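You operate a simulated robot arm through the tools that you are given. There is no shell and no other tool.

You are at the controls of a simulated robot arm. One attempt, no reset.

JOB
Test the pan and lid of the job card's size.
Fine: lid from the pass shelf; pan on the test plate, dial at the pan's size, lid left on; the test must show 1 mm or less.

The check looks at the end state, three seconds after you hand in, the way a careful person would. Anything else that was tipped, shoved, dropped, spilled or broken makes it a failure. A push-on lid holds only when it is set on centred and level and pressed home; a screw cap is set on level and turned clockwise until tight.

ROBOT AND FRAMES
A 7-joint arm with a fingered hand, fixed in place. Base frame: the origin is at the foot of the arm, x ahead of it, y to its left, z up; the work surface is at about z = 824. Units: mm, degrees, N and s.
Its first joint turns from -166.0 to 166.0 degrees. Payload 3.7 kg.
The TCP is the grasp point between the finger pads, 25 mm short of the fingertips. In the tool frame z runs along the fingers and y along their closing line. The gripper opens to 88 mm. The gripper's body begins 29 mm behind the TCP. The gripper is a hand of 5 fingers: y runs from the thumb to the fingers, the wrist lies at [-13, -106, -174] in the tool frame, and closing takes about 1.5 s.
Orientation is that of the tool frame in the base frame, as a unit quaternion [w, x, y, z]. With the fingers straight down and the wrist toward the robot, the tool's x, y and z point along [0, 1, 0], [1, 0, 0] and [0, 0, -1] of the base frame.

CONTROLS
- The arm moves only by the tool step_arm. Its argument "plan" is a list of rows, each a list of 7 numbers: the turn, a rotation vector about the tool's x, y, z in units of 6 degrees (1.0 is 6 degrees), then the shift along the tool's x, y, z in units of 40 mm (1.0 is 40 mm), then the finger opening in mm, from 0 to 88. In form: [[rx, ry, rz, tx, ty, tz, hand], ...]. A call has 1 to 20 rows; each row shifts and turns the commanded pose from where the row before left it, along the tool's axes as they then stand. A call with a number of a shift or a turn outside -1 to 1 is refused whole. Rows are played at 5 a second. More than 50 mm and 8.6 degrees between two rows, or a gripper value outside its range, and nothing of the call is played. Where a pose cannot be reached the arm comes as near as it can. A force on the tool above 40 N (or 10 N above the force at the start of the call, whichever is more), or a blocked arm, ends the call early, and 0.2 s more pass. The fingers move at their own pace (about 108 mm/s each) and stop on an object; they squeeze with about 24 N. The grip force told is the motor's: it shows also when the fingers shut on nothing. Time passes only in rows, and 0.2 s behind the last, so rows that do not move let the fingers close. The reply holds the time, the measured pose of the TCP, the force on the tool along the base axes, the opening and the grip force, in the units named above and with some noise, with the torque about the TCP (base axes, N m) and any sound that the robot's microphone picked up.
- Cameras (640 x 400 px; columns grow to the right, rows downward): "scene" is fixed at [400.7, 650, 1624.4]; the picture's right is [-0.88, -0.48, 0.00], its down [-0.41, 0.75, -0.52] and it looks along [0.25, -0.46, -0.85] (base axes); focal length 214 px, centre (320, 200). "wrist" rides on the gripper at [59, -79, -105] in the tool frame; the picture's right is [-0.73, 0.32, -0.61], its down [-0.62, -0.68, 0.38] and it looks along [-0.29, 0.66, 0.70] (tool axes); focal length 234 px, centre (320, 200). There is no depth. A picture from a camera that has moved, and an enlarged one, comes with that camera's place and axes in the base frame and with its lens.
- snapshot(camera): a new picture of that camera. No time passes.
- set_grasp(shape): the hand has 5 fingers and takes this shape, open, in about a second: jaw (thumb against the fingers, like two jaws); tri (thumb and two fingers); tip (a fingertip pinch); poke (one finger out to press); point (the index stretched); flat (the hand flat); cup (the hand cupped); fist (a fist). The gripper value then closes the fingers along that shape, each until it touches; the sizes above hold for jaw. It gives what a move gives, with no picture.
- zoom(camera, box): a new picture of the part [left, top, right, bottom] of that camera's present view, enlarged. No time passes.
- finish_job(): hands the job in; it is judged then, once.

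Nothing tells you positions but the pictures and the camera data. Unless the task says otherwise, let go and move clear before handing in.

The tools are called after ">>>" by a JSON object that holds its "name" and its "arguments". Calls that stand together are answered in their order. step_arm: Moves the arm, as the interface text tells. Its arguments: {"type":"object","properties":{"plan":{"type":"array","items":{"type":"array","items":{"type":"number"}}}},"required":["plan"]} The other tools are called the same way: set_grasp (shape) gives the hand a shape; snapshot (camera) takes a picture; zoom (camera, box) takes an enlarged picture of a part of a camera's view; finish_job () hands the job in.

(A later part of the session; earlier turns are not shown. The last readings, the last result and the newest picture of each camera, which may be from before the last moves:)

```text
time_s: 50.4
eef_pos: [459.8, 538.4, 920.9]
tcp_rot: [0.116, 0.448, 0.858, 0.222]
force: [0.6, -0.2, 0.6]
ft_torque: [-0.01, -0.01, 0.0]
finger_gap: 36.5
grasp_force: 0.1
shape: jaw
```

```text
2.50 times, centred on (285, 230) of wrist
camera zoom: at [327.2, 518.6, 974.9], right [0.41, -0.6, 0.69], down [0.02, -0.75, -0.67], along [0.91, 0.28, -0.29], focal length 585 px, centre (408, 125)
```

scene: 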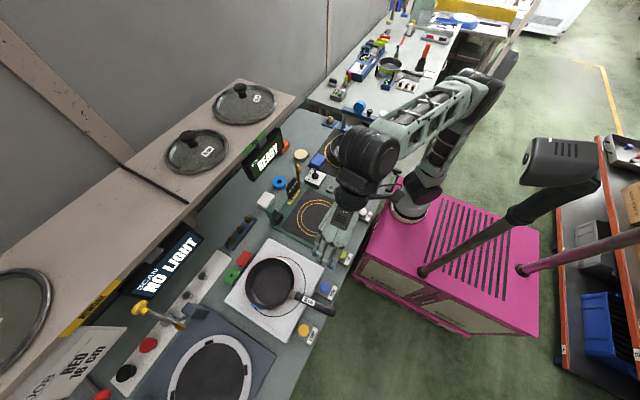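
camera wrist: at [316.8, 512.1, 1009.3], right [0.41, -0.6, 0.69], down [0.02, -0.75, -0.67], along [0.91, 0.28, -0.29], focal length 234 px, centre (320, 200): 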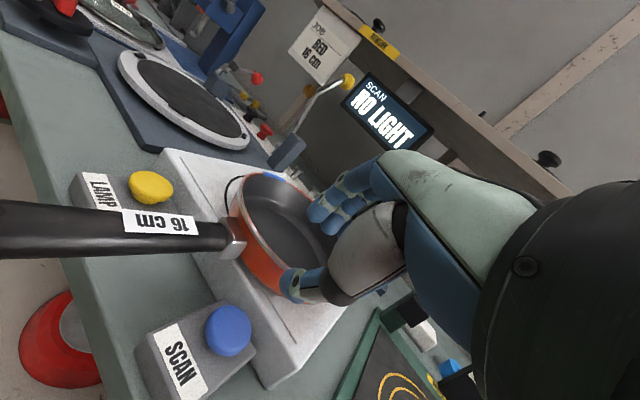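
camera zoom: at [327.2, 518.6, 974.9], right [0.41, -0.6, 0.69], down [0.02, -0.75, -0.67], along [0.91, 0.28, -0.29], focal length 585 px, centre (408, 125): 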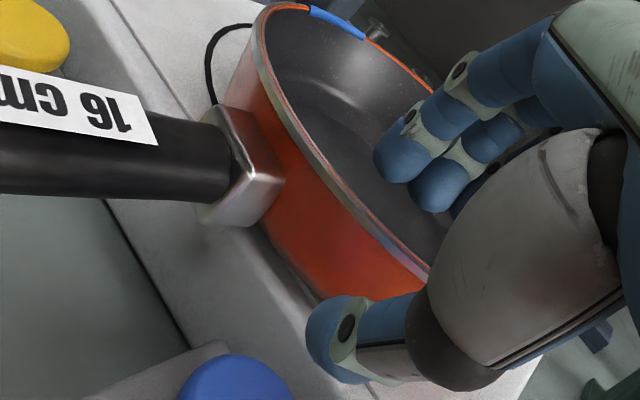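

>>> {"name": "step_arm", "arguments": {"plan": [[0, 0, 0, 0, 0, 0, 28], [0, 0, 0, 0, 0, 0.15, 28], [0, 0, 0, 0, 0, 0.15, 28], [0, 0, 0, 0, 0, 0.12, 28], [0, 0, 0, 0, 0, 0, 28]]}}

>>> {"name": "zoom", "arguments": {"camera": "wrist", "box": [190, 150, 380, 310]}}

```text
time_s: 51.6
eef_pos: [464.6, 543.8, 908.0]
tcp_rot: [0.116, 0.448, 0.858, 0.222]
force: [-0.4, 0.2, 0.0]
ft_torque: [0.0, 0.0, -0.01]
finger_gap: 28.3
grasp_force: 0.1
shape: jaw
```

```text
2.50 times, centred on (285, 230) of wrist
camera zoom: at [333.4, 524.1, 960.1], right [0.41, -0.6, 0.69], down [0.02, -0.75, -0.67], along [0.91, 0.28, -0.29], focal length 585 px, centre (408, 125)
```

zoom: 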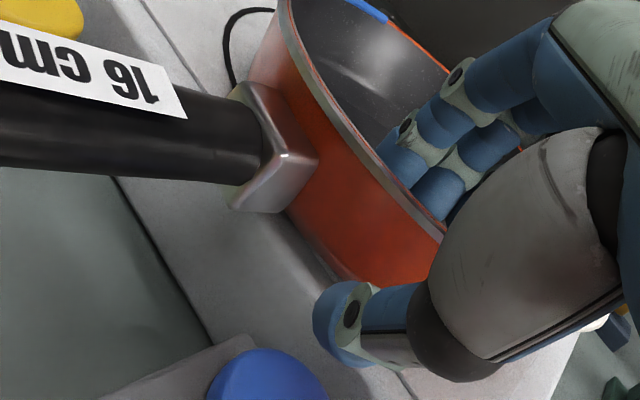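

>>> {"name": "step_arm", "arguments": {"plan": [[0, 0, 0, 0, 0, 0.08, 28], [0, 0, 0, 0, 0, 0, 15], [0, 0, 0, 0, 0, 0, 5], [0, 0, 0, 0, 0, 0, 0], [0, 0, 0, 0, 0, 0, 0], [0, 0, 0, 0, 0, 0, 0], [0, 0, 0, 0, 0, 0, 0], [0, 0, 0, 0, 0, 0, 0], [0, 0, 0, 0, 0, 0, 0]]}}

>>> {"name": "zoom", "arguments": {"camera": "wrist", "box": [190, 150, 380, 310]}}

>>> {"name": "zoom", "arguments": {"camera": "scene", "box": [230, 220, 390, 340]}}

```text
time_s: 53.6
eef_pos: [468.4, 544.0, 903.4]
tcp_rot: [0.116, 0.448, 0.858, 0.222]
force: [-0.9, 0.1, 0.6]
ft_torque: [-0.06, 0.01, 0.04]
finger_gap: 0.1
grasp_force: 24.3
shape: jaw
```

```text
2.50 times, centred on (285, 230) of wrist
camera zoom: at [334.8, 525.0, 957.7], right [0.41, -0.6, 0.69], down [0.02, -0.75, -0.67], along [0.91, 0.28, -0.29], focal length 585 px, centre (408, 125)
```

zoom: 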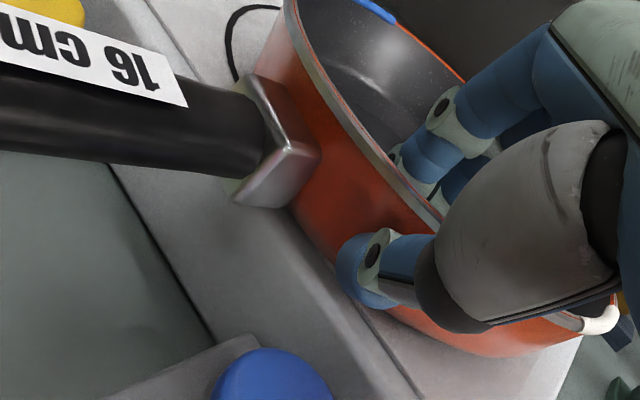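

```text
3.33 times, centred on (310, 280) of scene
camera zoom: at [400.7, 650.0, 1624.4], right [-0.88, -0.48, 0.0], down [-0.41, 0.75, -0.52], along [0.25, -0.46, -0.85], focal length 715 px, centre (353, -67)
```

zoom: 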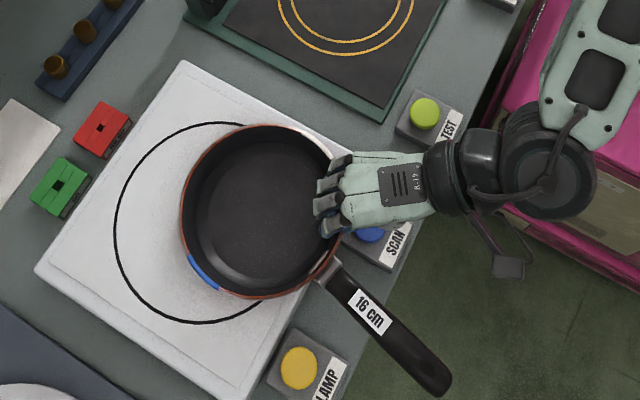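

Closed on the wall with a lean. Test-lifting slowly.

>>> {"name": "step_arm", "arguments": {"plan": [[0, 0, 0, 0, 0.0485, -0.0875, 0], [0, 0, 0, 0, 0.0485, -0.0875, 0], [0, 0, 0, 0, 0.0485, -0.0875, 0], [0, 0, 0, 0, 0.0485, -0.0875, 0], [0, 0, 0, 0, 0.0485, -0.0875, 0], [0, 0, 0, 0, 0, 0, 0]]}}

>>> {"name": "snapshot", "arguments": {"camera": "wrist"}}

>>> {"name": "zoom", "arguments": {"camera": "scene", "box": [230, 220, 390, 340]}}

```text
time_s: 55.0
eef_pos: [465.0, 545.3, 924.1]
tcp_rot: [0.116, 0.447, 0.859, 0.222]
force: [0.2, 0.6, -3.7]
ft_torque: [-0.1, 0.09, 0.0]
finger_gap: 0.0
grasp_force: 23.8
shape: jaw
```

```text
taken
camera wrist: at [334.5, 525.0, 977.6], right [0.41, -0.6, 0.69], down [0.02, -0.75, -0.66], along [0.91, 0.28, -0.29], focal length 234 px, centre (320, 200)
```

wrist: 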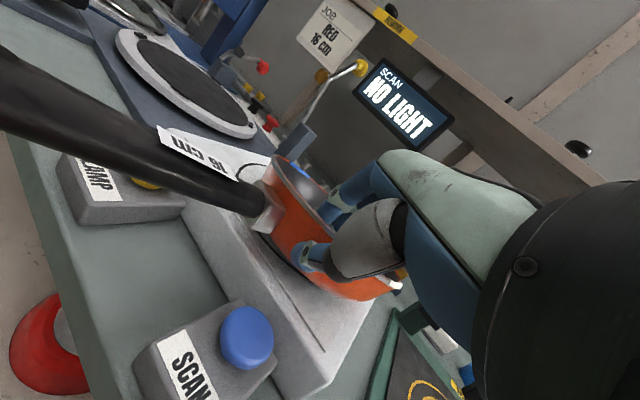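

```text
3.33 times, centred on (310, 280) of scene
camera zoom: at [400.7, 650.0, 1624.4], right [-0.88, -0.48, 0.0], down [-0.41, 0.75, -0.52], along [0.25, -0.46, -0.85], focal length 715 px, centre (353, -67)
```

zoom: 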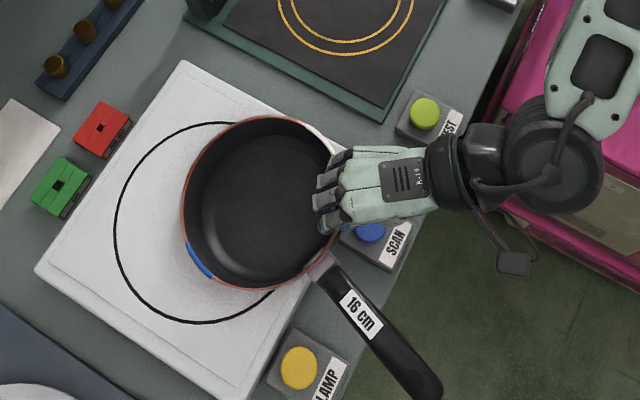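

The grip now carries most of the weight with a supporting torque. I'll lift a little more to see if the pan comes off fully.

>>> {"name": "step_arm", "arguments": {"plan": [[0, 0, 0, 0, 0.0485, -0.0875, 0], [0, 0, 0, 0, 0.0485, -0.0875, 0], [0, 0, 0, 0, 0.0485, -0.0875, 0], [0, 0, 0, 0, 0.0485, -0.0875, 0], [0, 0, 0, 0, 0, 0, 0], [0, 0, 0, 0, 0, 0, 0]]}}

>>> {"name": "snapshot", "arguments": {"camera": "wrist"}}

>>> {"name": "zoom", "arguments": {"camera": "scene", "box": [230, 220, 390, 340]}}

```text
time_s: 56.4
eef_pos: [467.0, 545.2, 940.5]
tcp_rot: [0.115, 0.447, 0.859, 0.222]
force: [-0.3, -0.3, -4.3]
ft_torque: [-0.14, 0.16, 0.02]
finger_gap: 0.2
grasp_force: 23.7
shape: jaw
```

```text
taken
camera wrist: at [334.5, 524.8, 993.3], right [0.41, -0.6, 0.69], down [0.02, -0.75, -0.67], along [0.91, 0.28, -0.29], focal length 234 px, centre (320, 200)
```

wrist: 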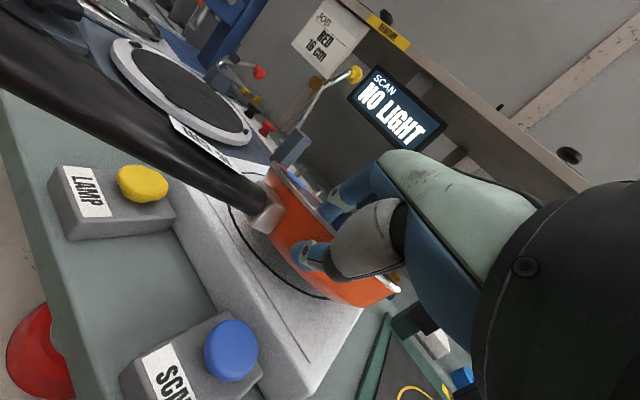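

```text
3.33 times, centred on (310, 280) of scene
camera zoom: at [400.7, 650.0, 1624.4], right [-0.88, -0.48, 0.0], down [-0.41, 0.75, -0.52], along [0.25, -0.46, -0.85], focal length 715 px, centre (353, -67)
```

zoom: 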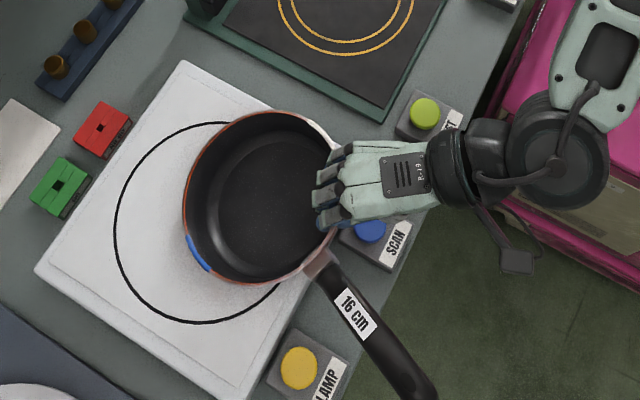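

Nearly off. I'll lean the hand further, lifting the pan's far side, to level it.

>>> {"name": "step_arm", "arguments": {"plan": [[-0.5, 0, 0, 0, 0, 0, 0], [-0.5, 0, 0, 0, 0, 0, 0], [-0.5, 0, 0, 0, 0, 0, 0], [-0.5, 0, 0, 0, 0, 0, 0], [0, 0, 0, 0, 0, 0, 0], [0, 0, 0, 0, 0, 0, 0]]}}

>>> {"name": "snapshot", "arguments": {"camera": "wrist"}}

>>> {"name": "zoom", "arguments": {"camera": "scene", "box": [230, 220, 390, 340]}}

```text
time_s: 57.8
eef_pos: [466.8, 543.7, 940.1]
tcp_rot: [0.162, 0.433, 0.83, 0.311]
force: [-0.4, -0.6, -5.1]
ft_torque: [-0.14, 0.21, -0.01]
finger_gap: 0.3
grasp_force: 23.9
shape: jaw
```

```text
taken
camera wrist: at [327.5, 519.4, 967.1], right [0.29, -0.68, 0.67], down [0.14, -0.66, -0.74], along [0.95, 0.31, -0.09], focal length 234 px, centre (320, 200)
```

wrist: 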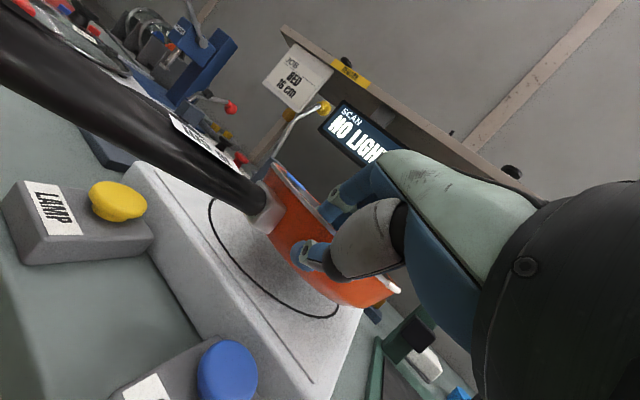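

```text
3.33 times, centred on (310, 280) of scene
camera zoom: at [400.7, 650.0, 1624.4], right [-0.88, -0.48, 0.0], down [-0.41, 0.75, -0.52], along [0.25, -0.46, -0.85], focal length 715 px, centre (353, -67)
```

zoom: 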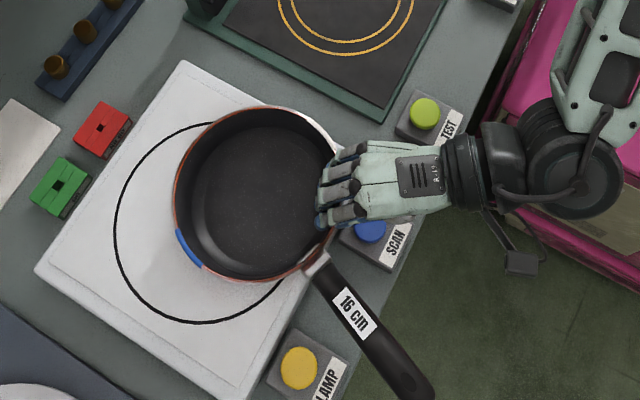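

The pan is now fully off the plate (about 5.1 N) and held by the leaning grip. I'll raise it higher and check it stays stable.

>>> {"name": "step_arm", "arguments": {"plan": [[0, 0, 0, 0, 0.123, -0.141, 0], [0, 0, 0, 0, 0.123, -0.141, 0], [0, 0, 0, 0, 0.164, -0.188, 0], [0, 0, 0, 0, 0.164, -0.188, 0], [0, 0, 0, 0, 0.164, -0.188, 0], [0, 0, 0, 0, 0.164, -0.188, 0], [0, 0, 0, 0, 0.123, -0.141, 0], [0, 0, 0, 0, 0, 0, 0]]}}

>>> {"name": "snapshot", "arguments": {"camera": "wrist"}}

>>> {"name": "snapshot", "arguments": {"camera": "scene"}}

```text
time_s: 59.6
eef_pos: [466.7, 545.6, 1002.9]
tcp_rot: [0.162, 0.433, 0.831, 0.311]
force: [-0.8, 1.3, -3.6]
ft_torque: [-0.14, 0.19, -0.02]
finger_gap: 0.2
grasp_force: 23.7
shape: jaw
```

```text
taken
camera wrist: at [327.6, 520.4, 1030.2], right [0.29, -0.68, 0.67], down [0.14, -0.66, -0.74], along [0.95, 0.31, -0.09], focal length 234 px, centre (320, 200)
```

wrist: 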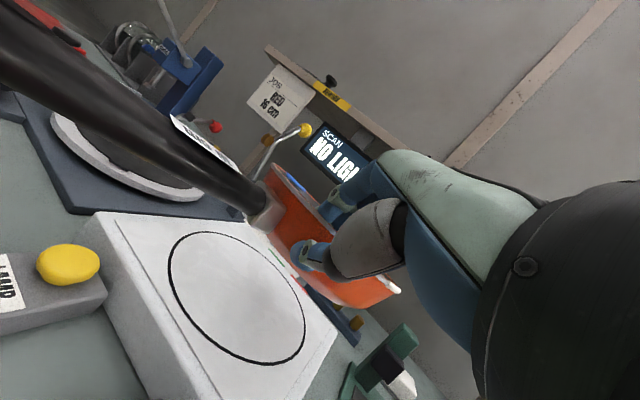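

```text
taken
```

scene: 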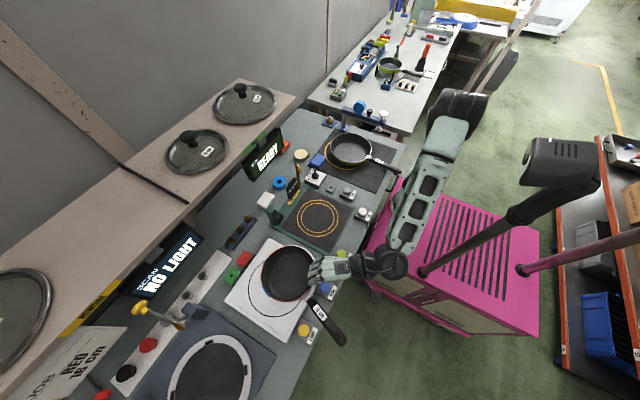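

The pan is airborne and steady. I'll check how level it is.

>>> {"name": "zoom", "arguments": {"camera": "scene", "box": [240, 220, 360, 360]}}

>>> {"name": "zoom", "arguments": {"camera": "wrist", "box": [220, 150, 420, 310]}}

```text
2.86 times, centred on (300, 290) of scene
camera zoom: at [400.7, 650.0, 1624.4], right [-0.88, -0.48, 0.0], down [-0.41, 0.75, -0.52], along [0.25, -0.46, -0.85], focal length 613 px, centre (377, -57)
```

zoom: 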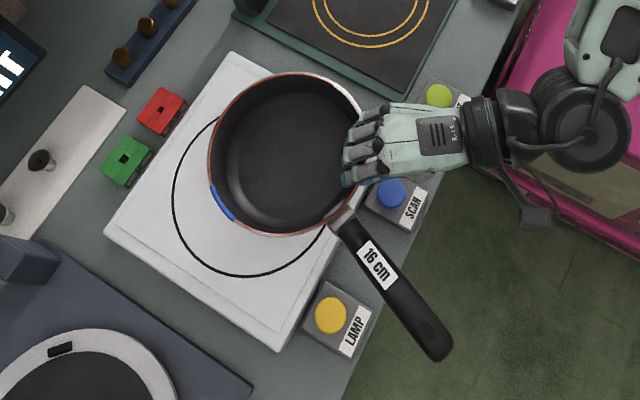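

```text
2.50 times, centred on (320, 230) of wrist
camera zoom: at [327.6, 520.4, 1030.2], right [0.29, -0.68, 0.67], down [0.14, -0.66, -0.74], along [0.95, 0.31, -0.09], focal length 585 px, centre (320, 125)
```

zoom: 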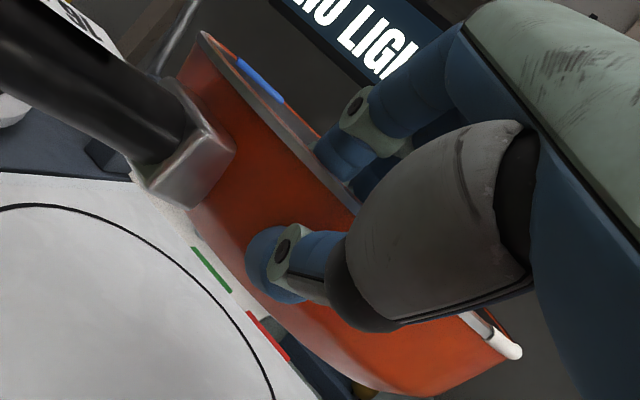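

The pan is close to level. I'll carry it gently toward the test plate at this height, watching the pose.

>>> {"name": "step_arm", "arguments": {"plan": [[0, 0, 0, -0.25, -0.075, -0.065, 0], [0, 0, 0, -0.45, -0.136, -0.118, 0], [0, 0, 0, -0.494, -0.149, -0.13, 0], [0, 0, 0, -0.494, -0.149, -0.13, 0], [0, 0, 0, -0.494, -0.149, -0.13, 0], [0, 0, 0, -0.494, -0.149, -0.13, 0], [0, 0, 0, -0.494, -0.149, -0.13, 0], [0, 0, 0, -0.25, -0.075, -0.065, 0], [0, 0, 0, 0, 0, 0, 0]]}}

>>> {"name": "snapshot", "arguments": {"camera": "scene"}}

>>> {"name": "snapshot", "arguments": {"camera": "wrist"}}

```text
time_s: 61.6
eef_pos: [501.2, 401.8, 1002.4]
tcp_rot: [0.162, 0.433, 0.831, 0.31]
force: [0.0, -0.7, -4.0]
ft_torque: [-0.13, 0.21, 0.0]
finger_gap: 0.2
grasp_force: 23.5
shape: jaw
```

```text
taken
```

scene: 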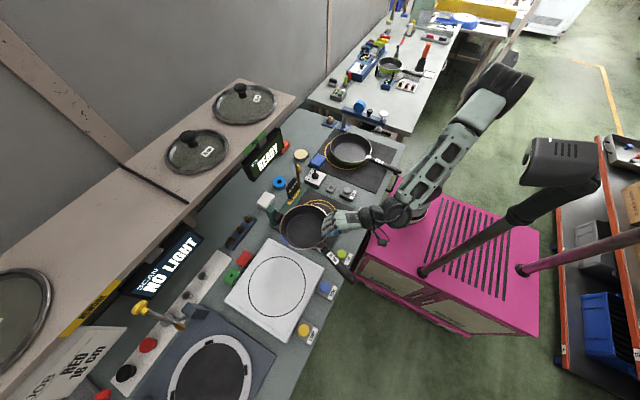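

```text
taken
camera wrist: at [360.9, 376.0, 1029.6], right [0.29, -0.68, 0.67], down [0.14, -0.66, -0.74], along [0.95, 0.31, -0.09], focal length 234 px, centre (320, 200)
```

wrist: 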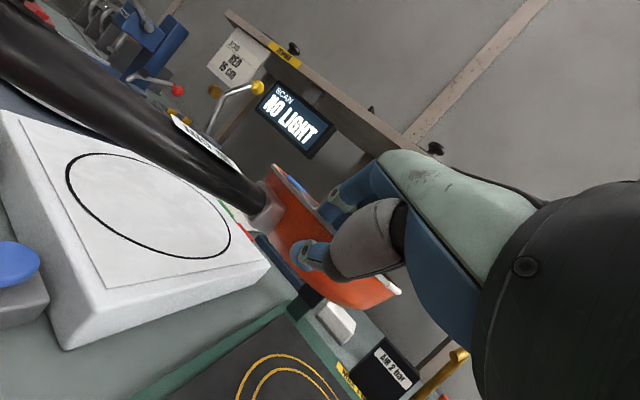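

Carrying well. Continuing over the test plate, then yawing the pan so the handle points straight to the front.

>>> {"name": "step_arm", "arguments": {"plan": [[0, 0, 0, -0.25, -0.077, -0.067, 0], [0, 0, 0, -0.45, -0.138, -0.12, 0], [0, 0, 0, -0.5, -0.153, -0.133, 0], [0, 0, 0, -0.5, -0.153, -0.133, 0], [0, 0, 0, -0.5, -0.153, -0.133, 0], [0, 0, 0, -0.5, -0.153, -0.133, 0], [0, 0, 0, -0.45, -0.138, -0.12, 0], [0, 0, 0, -0.325, -0.1, -0.088, 0], [0, 0, 0, 0, 0, 0, 0], [0, 0.35, -0.4, 0, 0, 0, 0], [0, 0.525, -0.602, 0, 0, 0, 0], [0, 0.525, -0.602, 0, 0, 0, 0], [0, 0.525, -0.602, 0, 0, 0, 0], [0, 0.525, -0.602, 0, 0, 0, 0], [0, 0.17, -0.2, 0, 0, 0, 0], [0, 0, 0, 0, 0, 0, 0]]}}

>>> {"name": "snapshot", "arguments": {"camera": "scene"}}

>>> {"name": "snapshot", "arguments": {"camera": "wrist"}}

>>> {"name": "zoom", "arguments": {"camera": "scene", "box": [250, 150, 390, 270]}}

```text
time_s: 65.0
eef_pos: [534.7, 254.7, 1001.7]
tcp_rot: [0.094, 0.251, 0.902, 0.337]
force: [0.8, -0.3, -5.0]
ft_torque: [-0.2, 0.09, -0.01]
finger_gap: 0.2
grasp_force: 23.5
shape: jaw
```

```text
taken
```

scene: 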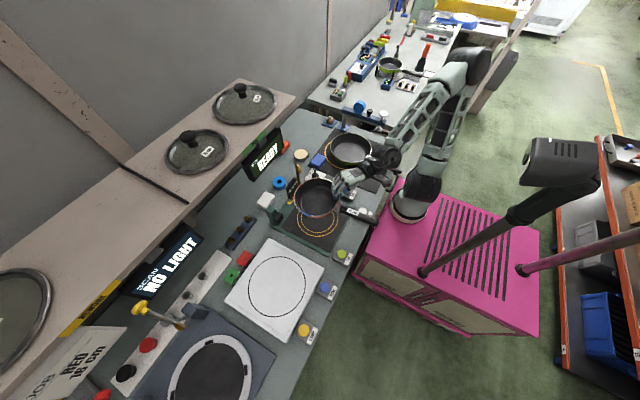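

```text
taken
camera wrist: at [417.1, 175.7, 1029.8], right [0.54, -0.51, 0.67], down [0.4, -0.55, -0.74], along [0.74, 0.67, -0.09], focal length 234 px, centre (320, 200)
```

wrist: 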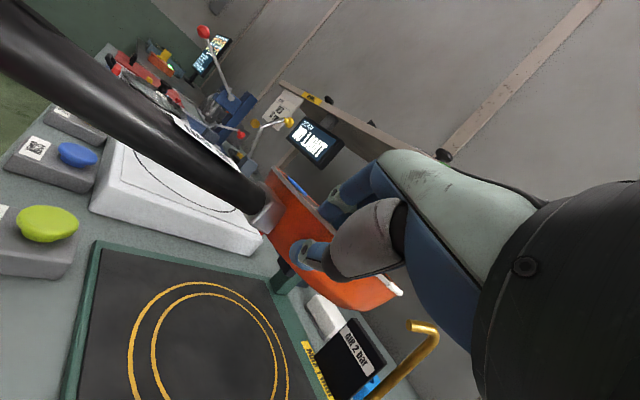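

```text
3.33 times, centred on (320, 210) of scene
camera zoom: at [400.7, 650.0, 1624.4], right [-0.88, -0.48, 0.0], down [-0.41, 0.75, -0.52], along [0.25, -0.46, -0.85], focal length 715 px, centre (320, 167)
```

zoom: 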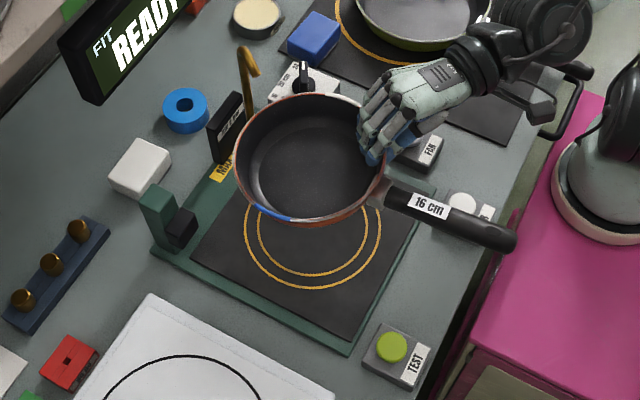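

The pan is over the test plate with its handle pointing to the front. Lowering straight down most of the way.

>>> {"name": "step_arm", "arguments": {"plan": [[0, 0, 0, 0, -0.13, 0.15, 0], [0, 0, 0, 0, -0.246, 0.282, 0], [0, 0, 0, 0, -0.246, 0.282, 0], [0, 0, 0, 0, -0.246, 0.282, 0], [0, 0, 0, 0, -0.246, 0.282, 0], [0, 0, 0, 0, -0.246, 0.282, 0], [0, 0, 0, 0, -0.13, 0.15, 0], [0, 0, 0, 0, 0, 0, 0]]}}

>>> {"name": "zoom", "arguments": {"camera": "scene", "box": [250, 150, 390, 270]}}

>>> {"name": "snapshot", "arguments": {"camera": "wrist"}}

```text
time_s: 66.8
eef_pos: [565.0, 281.1, 943.2]
tcp_rot: [0.094, 0.252, 0.903, 0.336]
force: [0.2, -0.3, -5.1]
ft_torque: [-0.18, 0.12, 0.01]
finger_gap: 0.1
grasp_force: 24.3
shape: jaw
out of reach, approached as far as the arm can: row 2, 3, 4, 5, 6, 7
```

```text
3.33 times, centred on (320, 210) of scene
camera zoom: at [400.7, 650.0, 1624.4], right [-0.88, -0.48, 0.0], down [-0.41, 0.75, -0.52], along [0.25, -0.46, -0.85], focal length 715 px, centre (320, 167)
```

zoom: 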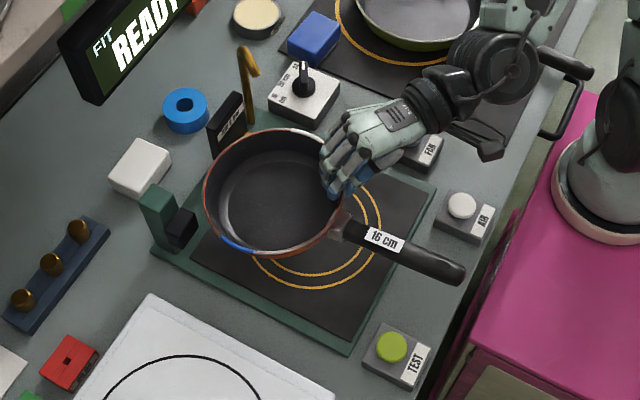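

```text
taken
camera wrist: at [448.5, 201.5, 971.2], right [0.54, -0.51, 0.67], down [0.4, -0.55, -0.74], along [0.74, 0.67, -0.1], focal length 234 px, centre (320, 200)
```

wrist: 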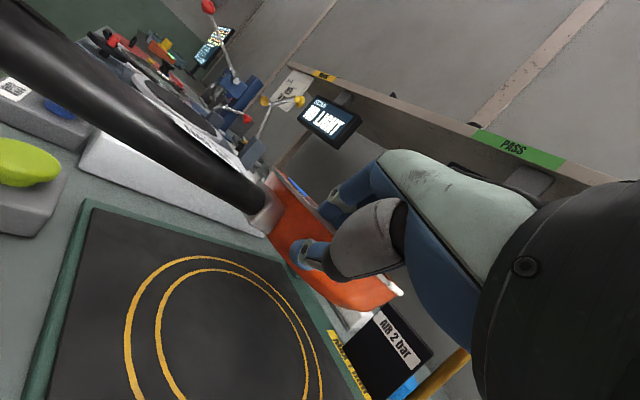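

The arm can't reach low over the test plate with the hand on this side because the wrist comes too close to the base. I'll raise, return the pan to the white plate with its handle turned, and re-grip from the other side of the handle, where the wrist stays clear.

>>> {"name": "step_arm", "arguments": {"plan": [[0, 0, 0, 0, 0.246, -0.282, 0], [0, 0, 0, 0, 0.246, -0.282, 0], [0, 0, 0, 0, 0.246, -0.282, 0], [0, 0, 0, 0, 0.246, -0.282, 0], [0, 0, 0, 0, 0, 0, 0]]}}

>>> {"name": "zoom", "arguments": {"camera": "scene", "box": [250, 150, 390, 270]}}

```text
time_s: 68.0
eef_pos: [564.5, 280.4, 1005.0]
tcp_rot: [0.094, 0.252, 0.902, 0.337]
force: [0.5, -0.4, -4.6]
ft_torque: [-0.19, 0.1, -0.01]
finger_gap: 0.0
grasp_force: 23.3
shape: jaw
```

```text
3.33 times, centred on (320, 210) of scene
camera zoom: at [400.7, 650.0, 1624.4], right [-0.88, -0.48, 0.0], down [-0.41, 0.75, -0.52], along [0.25, -0.46, -0.85], focal length 715 px, centre (320, 167)
```

zoom: 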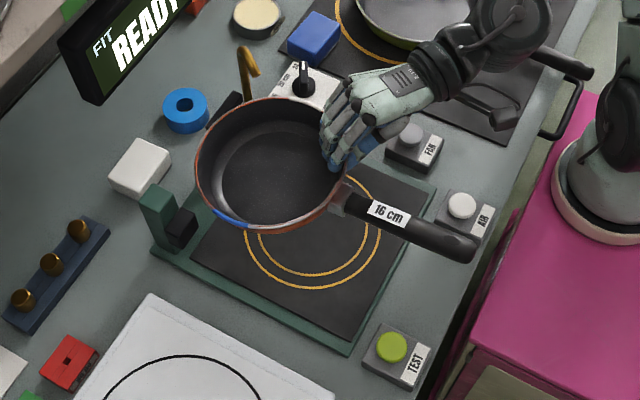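

>>> {"name": "step_arm", "arguments": {"plan": [[0, 0, 0, 0.2, 0.187, 0.162, 0], [0, 0, 0, 0.329, 0.308, 0.267, 0], [0, 0, 0, 0.329, 0.308, 0.267, 0], [0, 0, 0, 0.329, 0.308, 0.267, 0], [0, 0, 0, 0.329, 0.308, 0.267, 0], [0, 0, 0, 0.329, 0.308, 0.267, 0], [0, 0, 0, 0.329, 0.308, 0.267, 0], [0, 0, 0, 0.329, 0.308, 0.267, 0], [0, 0, 0, 0.329, 0.308, 0.267, 0], [0, 0, 0, 0.329, 0.308, 0.267, 0], [0, 0, 0, 0.329, 0.308, 0.267, 0], [0, 0, 0, 0.329, 0.308, 0.267, 0], [0, 0, 0, 0.329, 0.308, 0.267, 0], [0, 0, 0, 0.13, 0.12, 0.105, 0], [0, 0, 0, 0, 0, 0, 0]]}}

>>> {"name": "zoom", "arguments": {"camera": "scene", "box": [220, 210, 380, 340]}}

>>> {"name": "snapshot", "arguments": {"camera": "wrist"}}

```text
time_s: 71.2
eef_pos: [545.7, 467.7, 1008.2]
tcp_rot: [0.095, 0.252, 0.902, 0.336]
force: [0.1, -0.2, -4.2]
ft_torque: [-0.19, 0.11, -0.03]
finger_gap: 0.1
grasp_force: 24.1
shape: jaw
out of reach, approached as far as the arm can: row 10, 11, 12, 13, 14
```

```text
3.08 times, centred on (300, 275) of scene
camera zoom: at [400.7, 650.0, 1624.4], right [-0.88, -0.48, 0.0], down [-0.41, 0.75, -0.52], along [0.25, -0.46, -0.85], focal length 660 px, centre (382, -31)
```

zoom: 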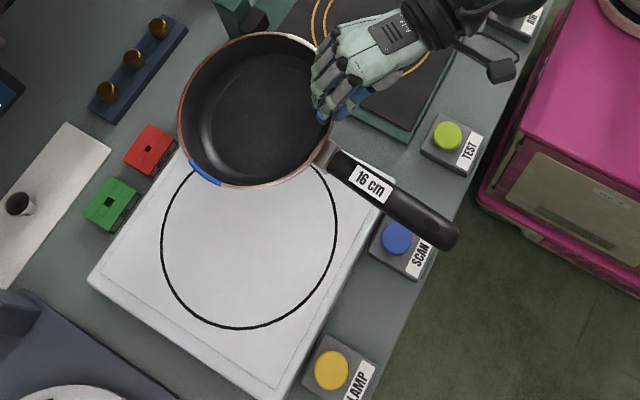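

```text
taken
camera wrist: at [428.0, 388.3, 1035.2], right [0.54, -0.51, 0.67], down [0.4, -0.55, -0.74], along [0.74, 0.66, -0.1], focal length 234 px, centre (320, 200)
```

wrist: 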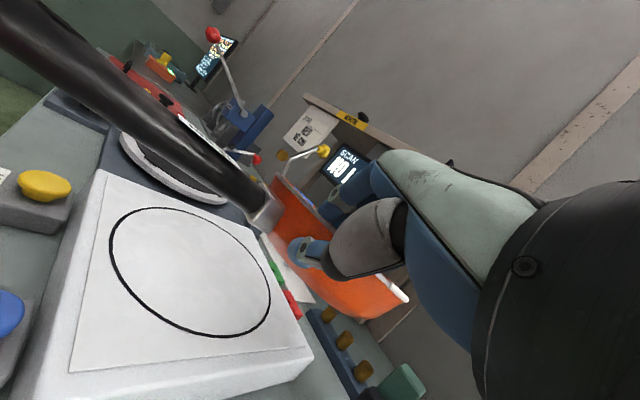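

Another joint limit with this yaw, so I'll undo the yaw and then continue to the white plate.

>>> {"name": "step_arm", "arguments": {"plan": [[0, -0.35, 0.4, 0, 0, 0, 0], [0, -0.525, 0.602, 0, 0, 0, 0], [0, -0.525, 0.602, 0, 0, 0, 0], [0, -0.525, 0.602, 0, 0, 0, 0], [0, -0.525, 0.602, 0, 0, 0, 0], [0, -0.17, 0.2, 0, 0, 0, 0], [0, 0, 0, 0, 0, 0, 0]]}}

>>> {"name": "zoom", "arguments": {"camera": "scene", "box": [220, 210, 380, 340]}}

```text
time_s: 72.8
eef_pos: [545.4, 450.4, 1023.4]
tcp_rot: [0.162, 0.434, 0.83, 0.31]
force: [0.3, 1.4, -3.9]
ft_torque: [-0.12, 0.22, 0.0]
finger_gap: 0.0
grasp_force: 24.1
shape: jaw
out of reach, approached as far as the arm can: row 1, 2, 3
```

```text
3.08 times, centred on (300, 275) of scene
camera zoom: at [400.7, 650.0, 1624.4], right [-0.88, -0.48, 0.0], down [-0.41, 0.75, -0.52], along [0.25, -0.46, -0.85], focal length 660 px, centre (382, -31)
```

zoom: 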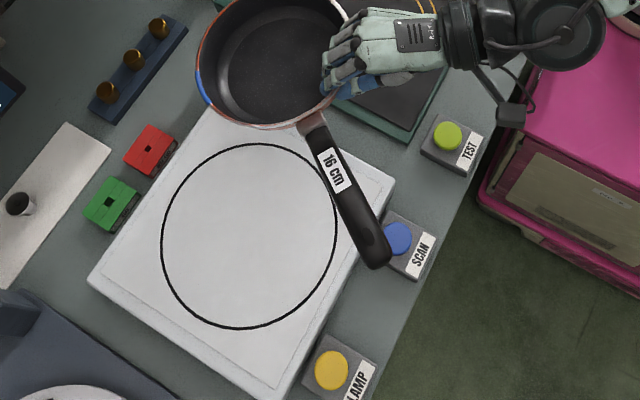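

>>> {"name": "step_arm", "arguments": {"plan": [[0, 0, 0, 0.25, 0.07, 0.061, 0], [0, 0, 0, 0.442, 0.124, 0.1085, 0], [0, 0, 0, 0.442, 0.124, 0.1085, 0], [0, 0, 0, 0.442, 0.124, 0.1085, 0], [0, 0, 0, 0.442, 0.124, 0.1085, 0], [0, 0, 0, 0.442, 0.124, 0.1085, 0], [0, 0, 0, 0.442, 0.124, 0.1085, 0], [0, 0, 0, 0.2, 0.056, 0.049, 0], [0, 0, 0, 0, -0.164, 0.188, 0], [0, 0, 0, 0, -0.246, 0.282, 0], [0, 0, 0, 0, -0.246, 0.282, 0], [0, 0, 0, 0, -0.246, 0.282, 0], [0, 0, 0, 0, -0.246, 0.282, 0], [0, 0, 0, 0, -0.1, 0.115, 0], [0, 0, 0, 0, 0, 0, 0]]}}

>>> {"name": "zoom", "arguments": {"camera": "scene", "box": [220, 220, 380, 350]}}

>>> {"name": "snapshot", "arguments": {"camera": "wrist"}}

```text
time_s: 76.0
eef_pos: [514.1, 579.4, 948.0]
tcp_rot: [0.163, 0.433, 0.831, 0.31]
force: [0.2, 0.5, -3.7]
ft_torque: [-0.16, 0.18, -0.04]
finger_gap: 0.0
grasp_force: 24.1
shape: jaw
```

```text
3.08 times, centred on (300, 285) of scene
camera zoom: at [400.7, 650.0, 1624.4], right [-0.88, -0.48, 0.0], down [-0.41, 0.75, -0.52], along [0.25, -0.46, -0.85], focal length 660 px, centre (382, -62)
```

zoom: 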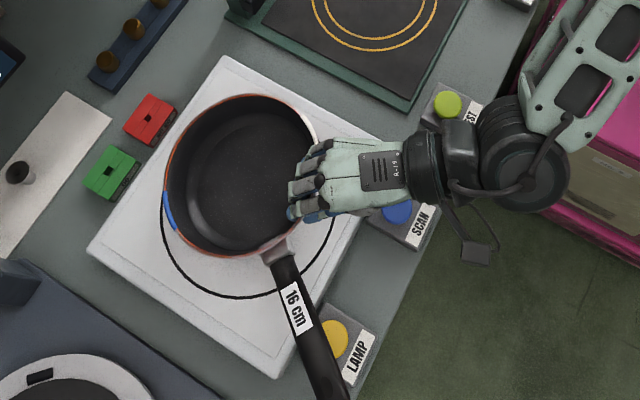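

```text
taken
camera wrist: at [373.1, 554.4, 975.6], right [0.29, -0.68, 0.67], down [0.14, -0.66, -0.74], along [0.95, 0.31, -0.09], focal length 234 px, centre (320, 200)
```

wrist: 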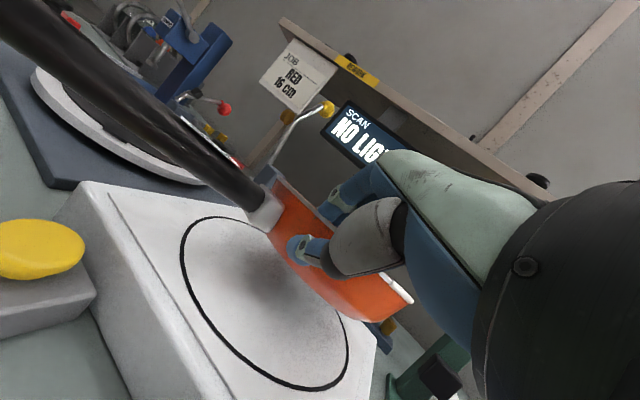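

>>> {"name": "step_arm", "arguments": {"plan": [[0, 0, 0, 0, -0.164, 0.188, 0], [0, 0, 0, 0, -0.164, 0.188, 0], [0, 0, 0, 0, -0.164, 0.188, 0], [0, 0, 0, 0, 0, 0, 0]]}}

>>> {"name": "snapshot", "arguments": {"camera": "wrist"}}

```text
time_s: 77.0
eef_pos: [512.2, 576.5, 917.3]
tcp_rot: [0.161, 0.433, 0.831, 0.311]
force: [0.1, -0.1, -3.0]
ft_torque: [-0.09, 0.16, 0.01]
finger_gap: 0.0
grasp_force: 24.4
shape: jaw
```

```text
taken
camera wrist: at [373.4, 552.6, 944.5], right [0.29, -0.68, 0.67], down [0.14, -0.66, -0.74], along [0.95, 0.31, -0.09], focal length 234 px, centre (320, 200)
```

wrist: 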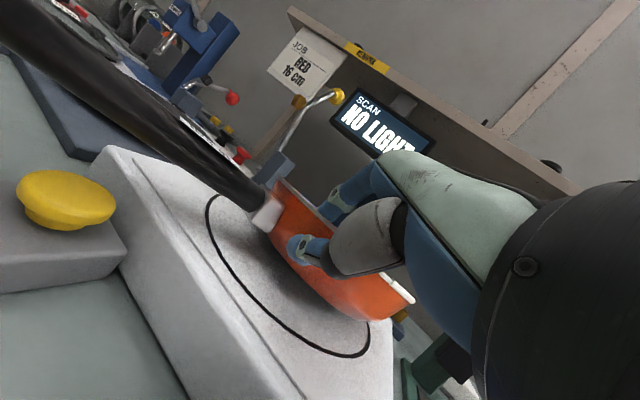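

>>> {"name": "step_arm", "arguments": {"plan": [[0, 0, 0, 0, -0.066, 0.075, 0], [0, 0, 0, 0, -0.066, 0.075, 0], [0, 0, 0, 0, -0.066, 0.075, 0], [0, 0, 0, 0, 0, 0, 0]]}}

>>> {"name": "snapshot", "arguments": {"camera": "wrist"}}

>>> {"name": "zoom", "arguments": {"camera": "scene", "box": [220, 220, 380, 350]}}

```text
time_s: 78.0
eef_pos: [512.4, 577.0, 906.2]
tcp_rot: [0.162, 0.433, 0.83, 0.311]
force: [-0.2, -0.3, -2.9]
ft_torque: [-0.05, -0.01, 0.03]
finger_gap: 0.1
grasp_force: 24.0
shape: jaw
```

```text
taken
camera wrist: at [373.9, 552.3, 933.1], right [0.29, -0.68, 0.67], down [0.14, -0.66, -0.74], along [0.95, 0.31, -0.09], focal length 234 px, centre (320, 200)
```

wrist: 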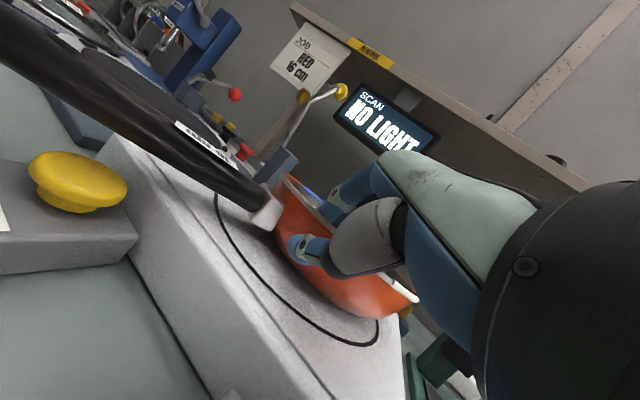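

```text
3.08 times, centred on (300, 285) of scene
camera zoom: at [400.7, 650.0, 1624.4], right [-0.88, -0.48, 0.0], down [-0.41, 0.75, -0.52], along [0.25, -0.46, -0.85], focal length 660 px, centre (382, -62)
```

zoom: 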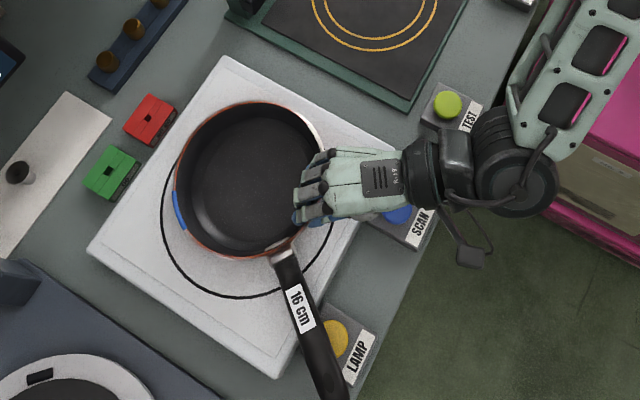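

>>> {"name": "step_arm", "arguments": {"plan": [[0, 0, 0, 0, -0.05, 0.057, 0], [0, 0, 0, 0, 0, 0, 0], [0, 0, 0, 0, 0, 0, 12], [0, 0, 0, 0, 0, 0, 18], [0, 0, 0, 0, 0, 0, 18], [0, 0, 0, 0, 0, -0.3, 22], [0, 0, 0, 0, 0, -0.5, 36], [0, 0, 0, 0, 0, -0.6, 44], [0, 0, 0, 0, 0, -0.6, 44], [0, 0, 0, 0, 0, -0.6, 44]]}}

>>> {"name": "snapshot", "arguments": {"camera": "wrist"}}

>>> {"name": "zoom", "arguments": {"camera": "scene", "box": [220, 220, 380, 350]}}

```text
time_s: 80.2
eef_pos: [457.3, 538.9, 981.3]
tcp_rot: [0.163, 0.434, 0.83, 0.31]
force: [0.0, 0.4, -0.5]
ft_torque: [-0.01, -0.01, 0.0]
finger_gap: 43.8
grasp_force: 0.1
shape: jaw
```

```text
taken
camera wrist: at [318.5, 513.3, 1009.8], right [0.29, -0.68, 0.67], down [0.14, -0.66, -0.74], along [0.95, 0.31, -0.09], focal length 234 px, centre (320, 200)
```

wrist: 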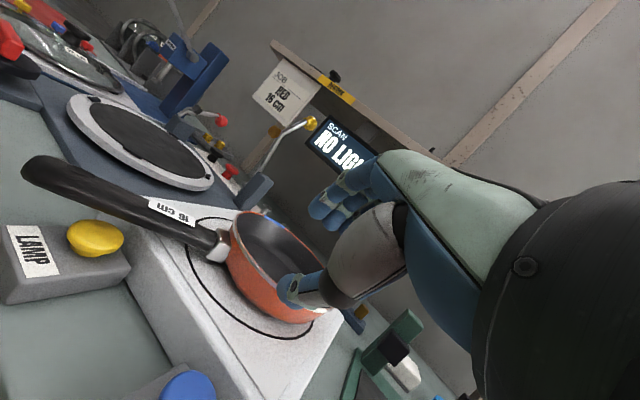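

```text
3.08 times, centred on (300, 285) of scene
camera zoom: at [400.7, 650.0, 1624.4], right [-0.88, -0.48, 0.0], down [-0.41, 0.75, -0.52], along [0.25, -0.46, -0.85], focal length 660 px, centre (382, -62)
```

zoom: 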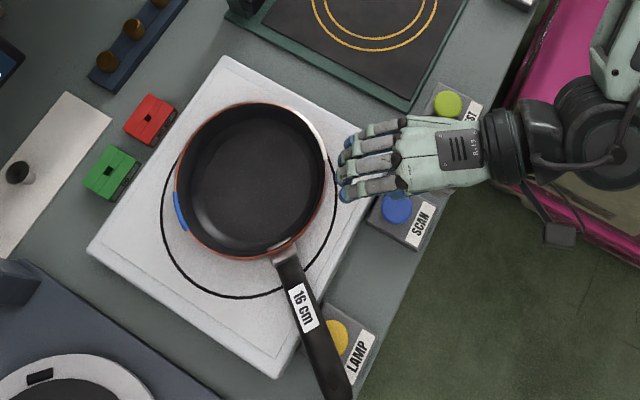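

The pan is resting safely near (591,589). A better grip is fingers outside and thumb inside with the same lean, because the wrist then sits directly above the wall. I'll check whether the arm can take that orientation, free in the air.

>>> {"name": "step_arm", "arguments": {"plan": [[0, 0, 0, 0, 0.4, -0.45, 60], [0, 0, 0, 0, 0.4, -0.45, 60], [0.976, 0, 0, 0, 0, 0, 60], [0.976, 0, 0, 0, 0, 0, 60], [0.976, 0, 0, 0, 0, 0, 60], [0.976, 0, 0, 0, 0, 0, 60], [0.976, 0, 0, 0, 0, 0, 60], [0.976, 0, 0, 0, 0, 0, 60], [0.976, 0, 0, 0, 0, 0, 60], [0, 0, -1, 0, 0, 0, 60], [0, 0, -1, 0, 0, 0, 60], [0, 0, -1, 0, 0, 0, 60], [0, 0, -1, 0, 0, 0, 60], [0, 0, -1, 0, 0, 0, 60], [0, 0, -1, 0, 0, 0, 60], [0, 0, -1, 0, 0, 0, 60], [0, 0, -1, 0, 0, 0, 60], [0, 0, -1, 0, 0, 0, 60], [0, 0, -1, 0, 0, 0, 60]]}}

```text
time_s: 84.2
eef_pos: [457.0, 540.1, 1031.0]
tcp_rot: [0.0, -0.044, 0.999, 0.001]
force: [-0.7, -0.5, -0.3]
ft_torque: [0.01, 0.0, 0.01]
finger_gap: 59.5
grasp_force: 0.0
shape: jaw
```

>>> {"name": "step_arm", "arguments": {"plan": [[0, 0, -1, 0, 0, 0, 60], [0, 0, -1, 0, 0, 0, 60], [0, 0, -1, 0, 0, 0, 60], [0, 0, -1, 0, 0, 0, 60], [0, 0, -1, 0, 0, 0, 60], [0, 0, -1, 0, 0, 0, 60], [0, 0, -1, 0, 0, 0, 60], [0, 0, -1, 0, 0, 0, 60], [0, 0, -1, 0, 0, 0, 60], [0, 0, -1, 0, 0, 0, 60]]}}

>>> {"name": "snapshot", "arguments": {"camera": "scene"}}

>>> {"name": "snapshot", "arguments": {"camera": "wrist"}}

```text
time_s: 86.4
eef_pos: [456.6, 538.5, 1031.1]
tcp_rot: [0.0, -0.537, 0.843, 0.0]
force: [0.0, 0.8, -0.5]
ft_torque: [0.0, -0.03, 0.0]
finger_gap: 60.0
grasp_force: 0.2
shape: jaw
```

```text
taken
```

scene: 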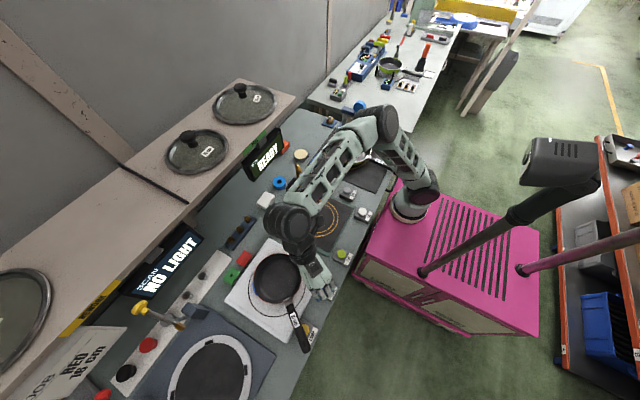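

```text
taken
camera wrist: at [503.6, 452.9, 1134.9], right [0.01, 0.79, 0.61], down [0.88, 0.28, -0.38], along [-0.47, 0.54, -0.7], focal length 234 px, centre (320, 200)
```

wrist: 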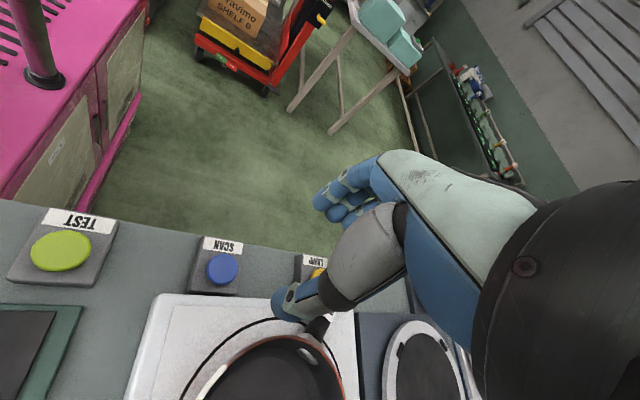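

That yaw is reachable. I'll dry-run the leaned pose over the test plate, without the pan, to be sure I can lower there.

>>> {"name": "step_arm", "arguments": {"plan": [[0, 0, 0, 0.645, -0.61, 0.25, 60], [0, 0, 0, 0.645, -0.61, 0.25, 60], [0, 0, 0, 0.645, -0.61, 0.25, 60], [0, 0, 0, 0.645, -0.61, 0.25, 60], [0, 0, 0, 0.645, -0.61, 0.25, 60], [0, 0, 0, 0.645, -0.61, 0.25, 60], [0.972, 0, 0, 0, 0, 0, 60], [0.972, 0, 0, 0, 0, 0, 60], [0.972, 0, 0, 0, 0, 0, 60], [0.972, 0, 0, 0, 0, 0, 60], [0.972, 0, 0, 0, 0, 0, 60], [0.972, 0, 0, 0, 0, 0, 60], [0, 0, 0, 0, 0, 0, 20]]}}

>>> {"name": "snapshot", "arguments": {"camera": "scene"}}

>>> {"name": "snapshot", "arguments": {"camera": "wrist"}}

```text
time_s: 89.2
eef_pos: [523.6, 338.5, 970.8]
tcp_rot: [0.161, -0.511, 0.805, -0.254]
force: [0.5, 0.0, -0.8]
ft_torque: [0.02, 0.02, 0.02]
finger_gap: 20.3
grasp_force: 0.0
shape: jaw
```

```text
taken
```

scene: 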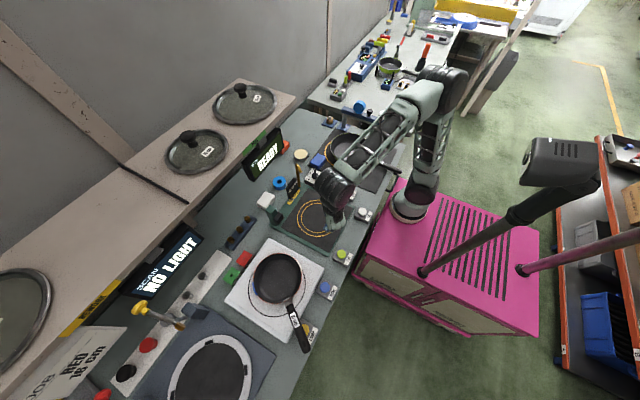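

```text
taken
camera wrist: at [502.6, 282.8, 1101.4], right [-0.25, 0.92, 0.31], down [0.97, 0.23, 0.08], along [0.0, 0.32, -0.95], focal length 234 px, centre (320, 200)
```

wrist: 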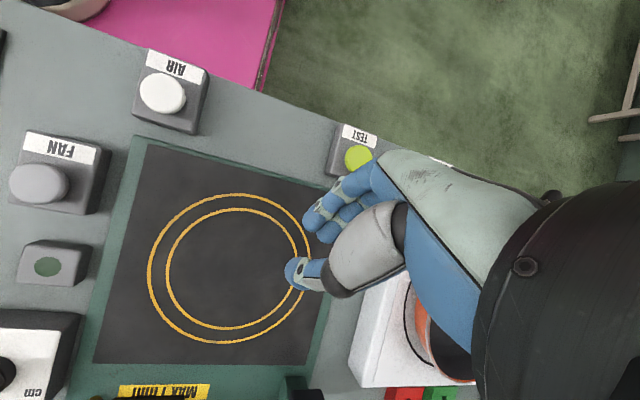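

The pose over the test plate is reachable. I'll zoom the scene to cross-check camera agreement on the ring centre.

>>> {"name": "zoom", "arguments": {"camera": "scene", "box": [250, 150, 390, 270]}}

>>> {"name": "zoom", "arguments": {"camera": "wrist", "box": [120, 120, 400, 400]}}

```text
3.33 times, centred on (320, 210) of scene
camera zoom: at [400.7, 650.0, 1624.4], right [-0.88, -0.48, 0.0], down [-0.41, 0.75, -0.52], along [0.25, -0.46, -0.85], focal length 715 px, centre (320, 167)
```

zoom: 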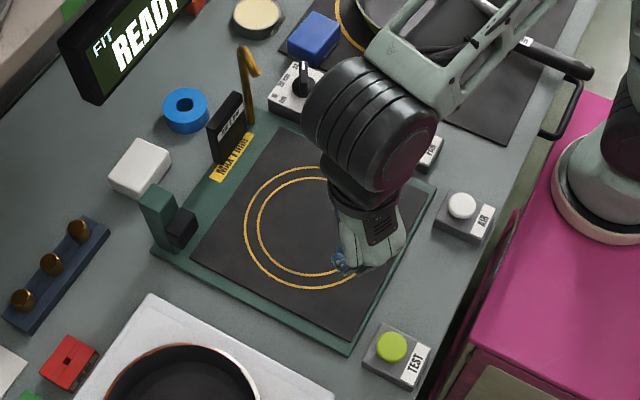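

```text
1.43 times, centred on (260, 260) of wrist
camera zoom: at [502.6, 282.8, 1101.4], right [-0.25, 0.92, 0.31], down [0.97, 0.23, 0.08], along [0.0, 0.32, -0.95], focal length 334 px, centre (406, 114)
```

zoom: 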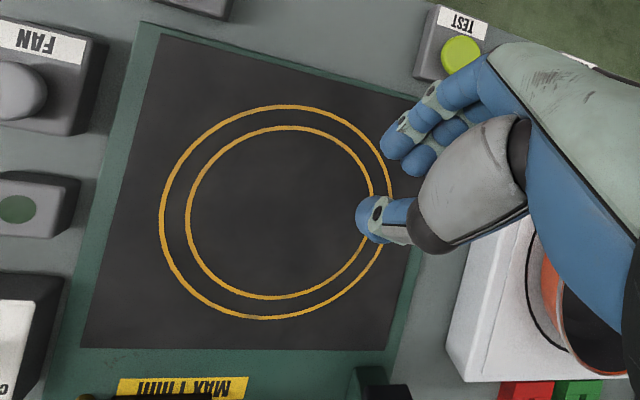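

The ring centre works out near (600,302) after perspective correction. Now I'll dry-run lowering here to confirm reach.

>>> {"name": "step_arm", "arguments": {"plan": [[0, 0, 0, 0, 0.25, 0.358, 20], [0, 0, 0, 0, 0.25, 0.358, 20], [0, 0, 0, 0, 0.25, 0.358, 20], [0, 0, 0, 0, 0.25, 0.358, 20], [0, 0, 0, 0, 0.1, 0.143, 20], [0, 0, 0, 0, 0, 0, 20]]}}

```text
time_s: 90.6
eef_pos: [523.1, 338.5, 892.8]
tcp_rot: [0.161, -0.512, 0.805, -0.254]
force: [-0.2, 0.3, -0.4]
ft_torque: [-0.02, -0.01, 0.05]
finger_gap: 20.4
grasp_force: 0.1
shape: jaw
```

Reach confirmed. Now back up and over to the pan: fingers outside, thumb inside, just clockwise of the handle.

>>> {"name": "step_arm", "arguments": {"plan": [[0, 0, 0, 0, -0.395, -0.563, 30], [0, 0, 0, 0, -0.395, -0.563, 30], [0, 0, 0, 0, -0.395, -0.563, 30], [0, 0, 0, 0, -0.395, -0.563, 30], [0, 0.514, 0.734, 0, 0, 0, 30], [0, 0.514, 0.734, 0, 0, 0, 30], [0, 0.514, 0.734, 0, 0, 0, 30], [0, 0.514, 0.734, 0, 0, 0, 30], [0, 0.514, 0.734, 0, 0, 0, 30], [0, 0.514, 0.734, 0, 0, 0, 30], [0, 0.514, 0.734, 0, 0, 0, 30], [0, 0.514, 0.734, 0, 0, 0, 30]]}}

>>> {"name": "step_arm", "arguments": {"plan": [[0, 0, 0, -0.339, 0.639, -0.323, 30], [0, 0, 0, -0.339, 0.639, -0.323, 30], [0, 0, 0, -0.339, 0.639, -0.323, 30], [0, 0, 0, -0.339, 0.639, -0.323, 30], [0, 0, 0, -0.339, 0.639, -0.323, 30], [0, 0, 0, -0.339, 0.639, -0.323, 30], [0, 0, 0, -0.339, 0.639, -0.323, 30], [0, 0, 0, -0.339, 0.639, -0.323, 30], [0, 0, 0, -0.339, 0.639, -0.323, 30], [0, 0, 0, -0.339, 0.639, -0.323, 30], [0, 0, 0, 0, 0, 0, 30]]}}

>>> {"name": "snapshot", "arguments": {"camera": "wrist"}}

>>> {"name": "zoom", "arguments": {"camera": "scene", "box": [220, 220, 380, 350]}}

```text
time_s: 93.2
eef_pos: [523.7, 338.9, 1003.1]
tcp_rot: [0.057, -0.182, 0.936, -0.295]
force: [0.3, 0.7, -0.1]
ft_torque: [0.01, 0.05, -0.02]
finger_gap: 29.8
grasp_force: 0.1
shape: jaw
```

```text
time_s: 95.6
eef_pos: [544.2, 652.7, 960.3]
tcp_rot: [0.058, -0.181, 0.936, -0.295]
force: [0.3, -0.3, 0.3]
ft_torque: [0.01, 0.0, 0.02]
finger_gap: 29.8
grasp_force: 0.0
shape: jaw
```

```text
taken
camera wrist: at [491.7, 626.5, 1092.3], right [0.44, 0.84, 0.31], down [0.87, -0.49, 0.08], along [0.22, 0.24, -0.95], focal length 234 px, centre (320, 200)
```

wrist: 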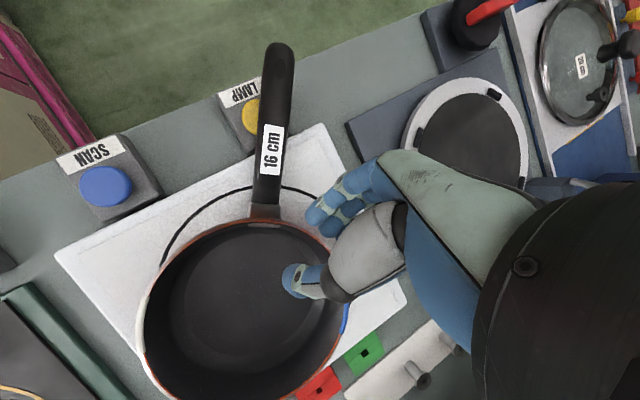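

```text
3.08 times, centred on (300, 285) of scene
camera zoom: at [400.7, 650.0, 1624.4], right [-0.88, -0.48, 0.0], down [-0.41, 0.75, -0.52], along [0.25, -0.46, -0.85], focal length 660 px, centre (382, -62)
```

zoom: 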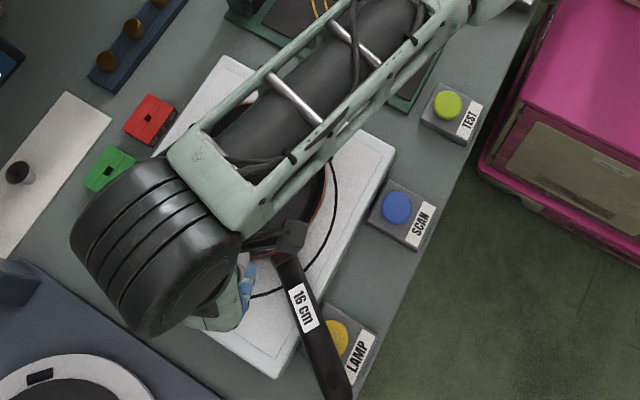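

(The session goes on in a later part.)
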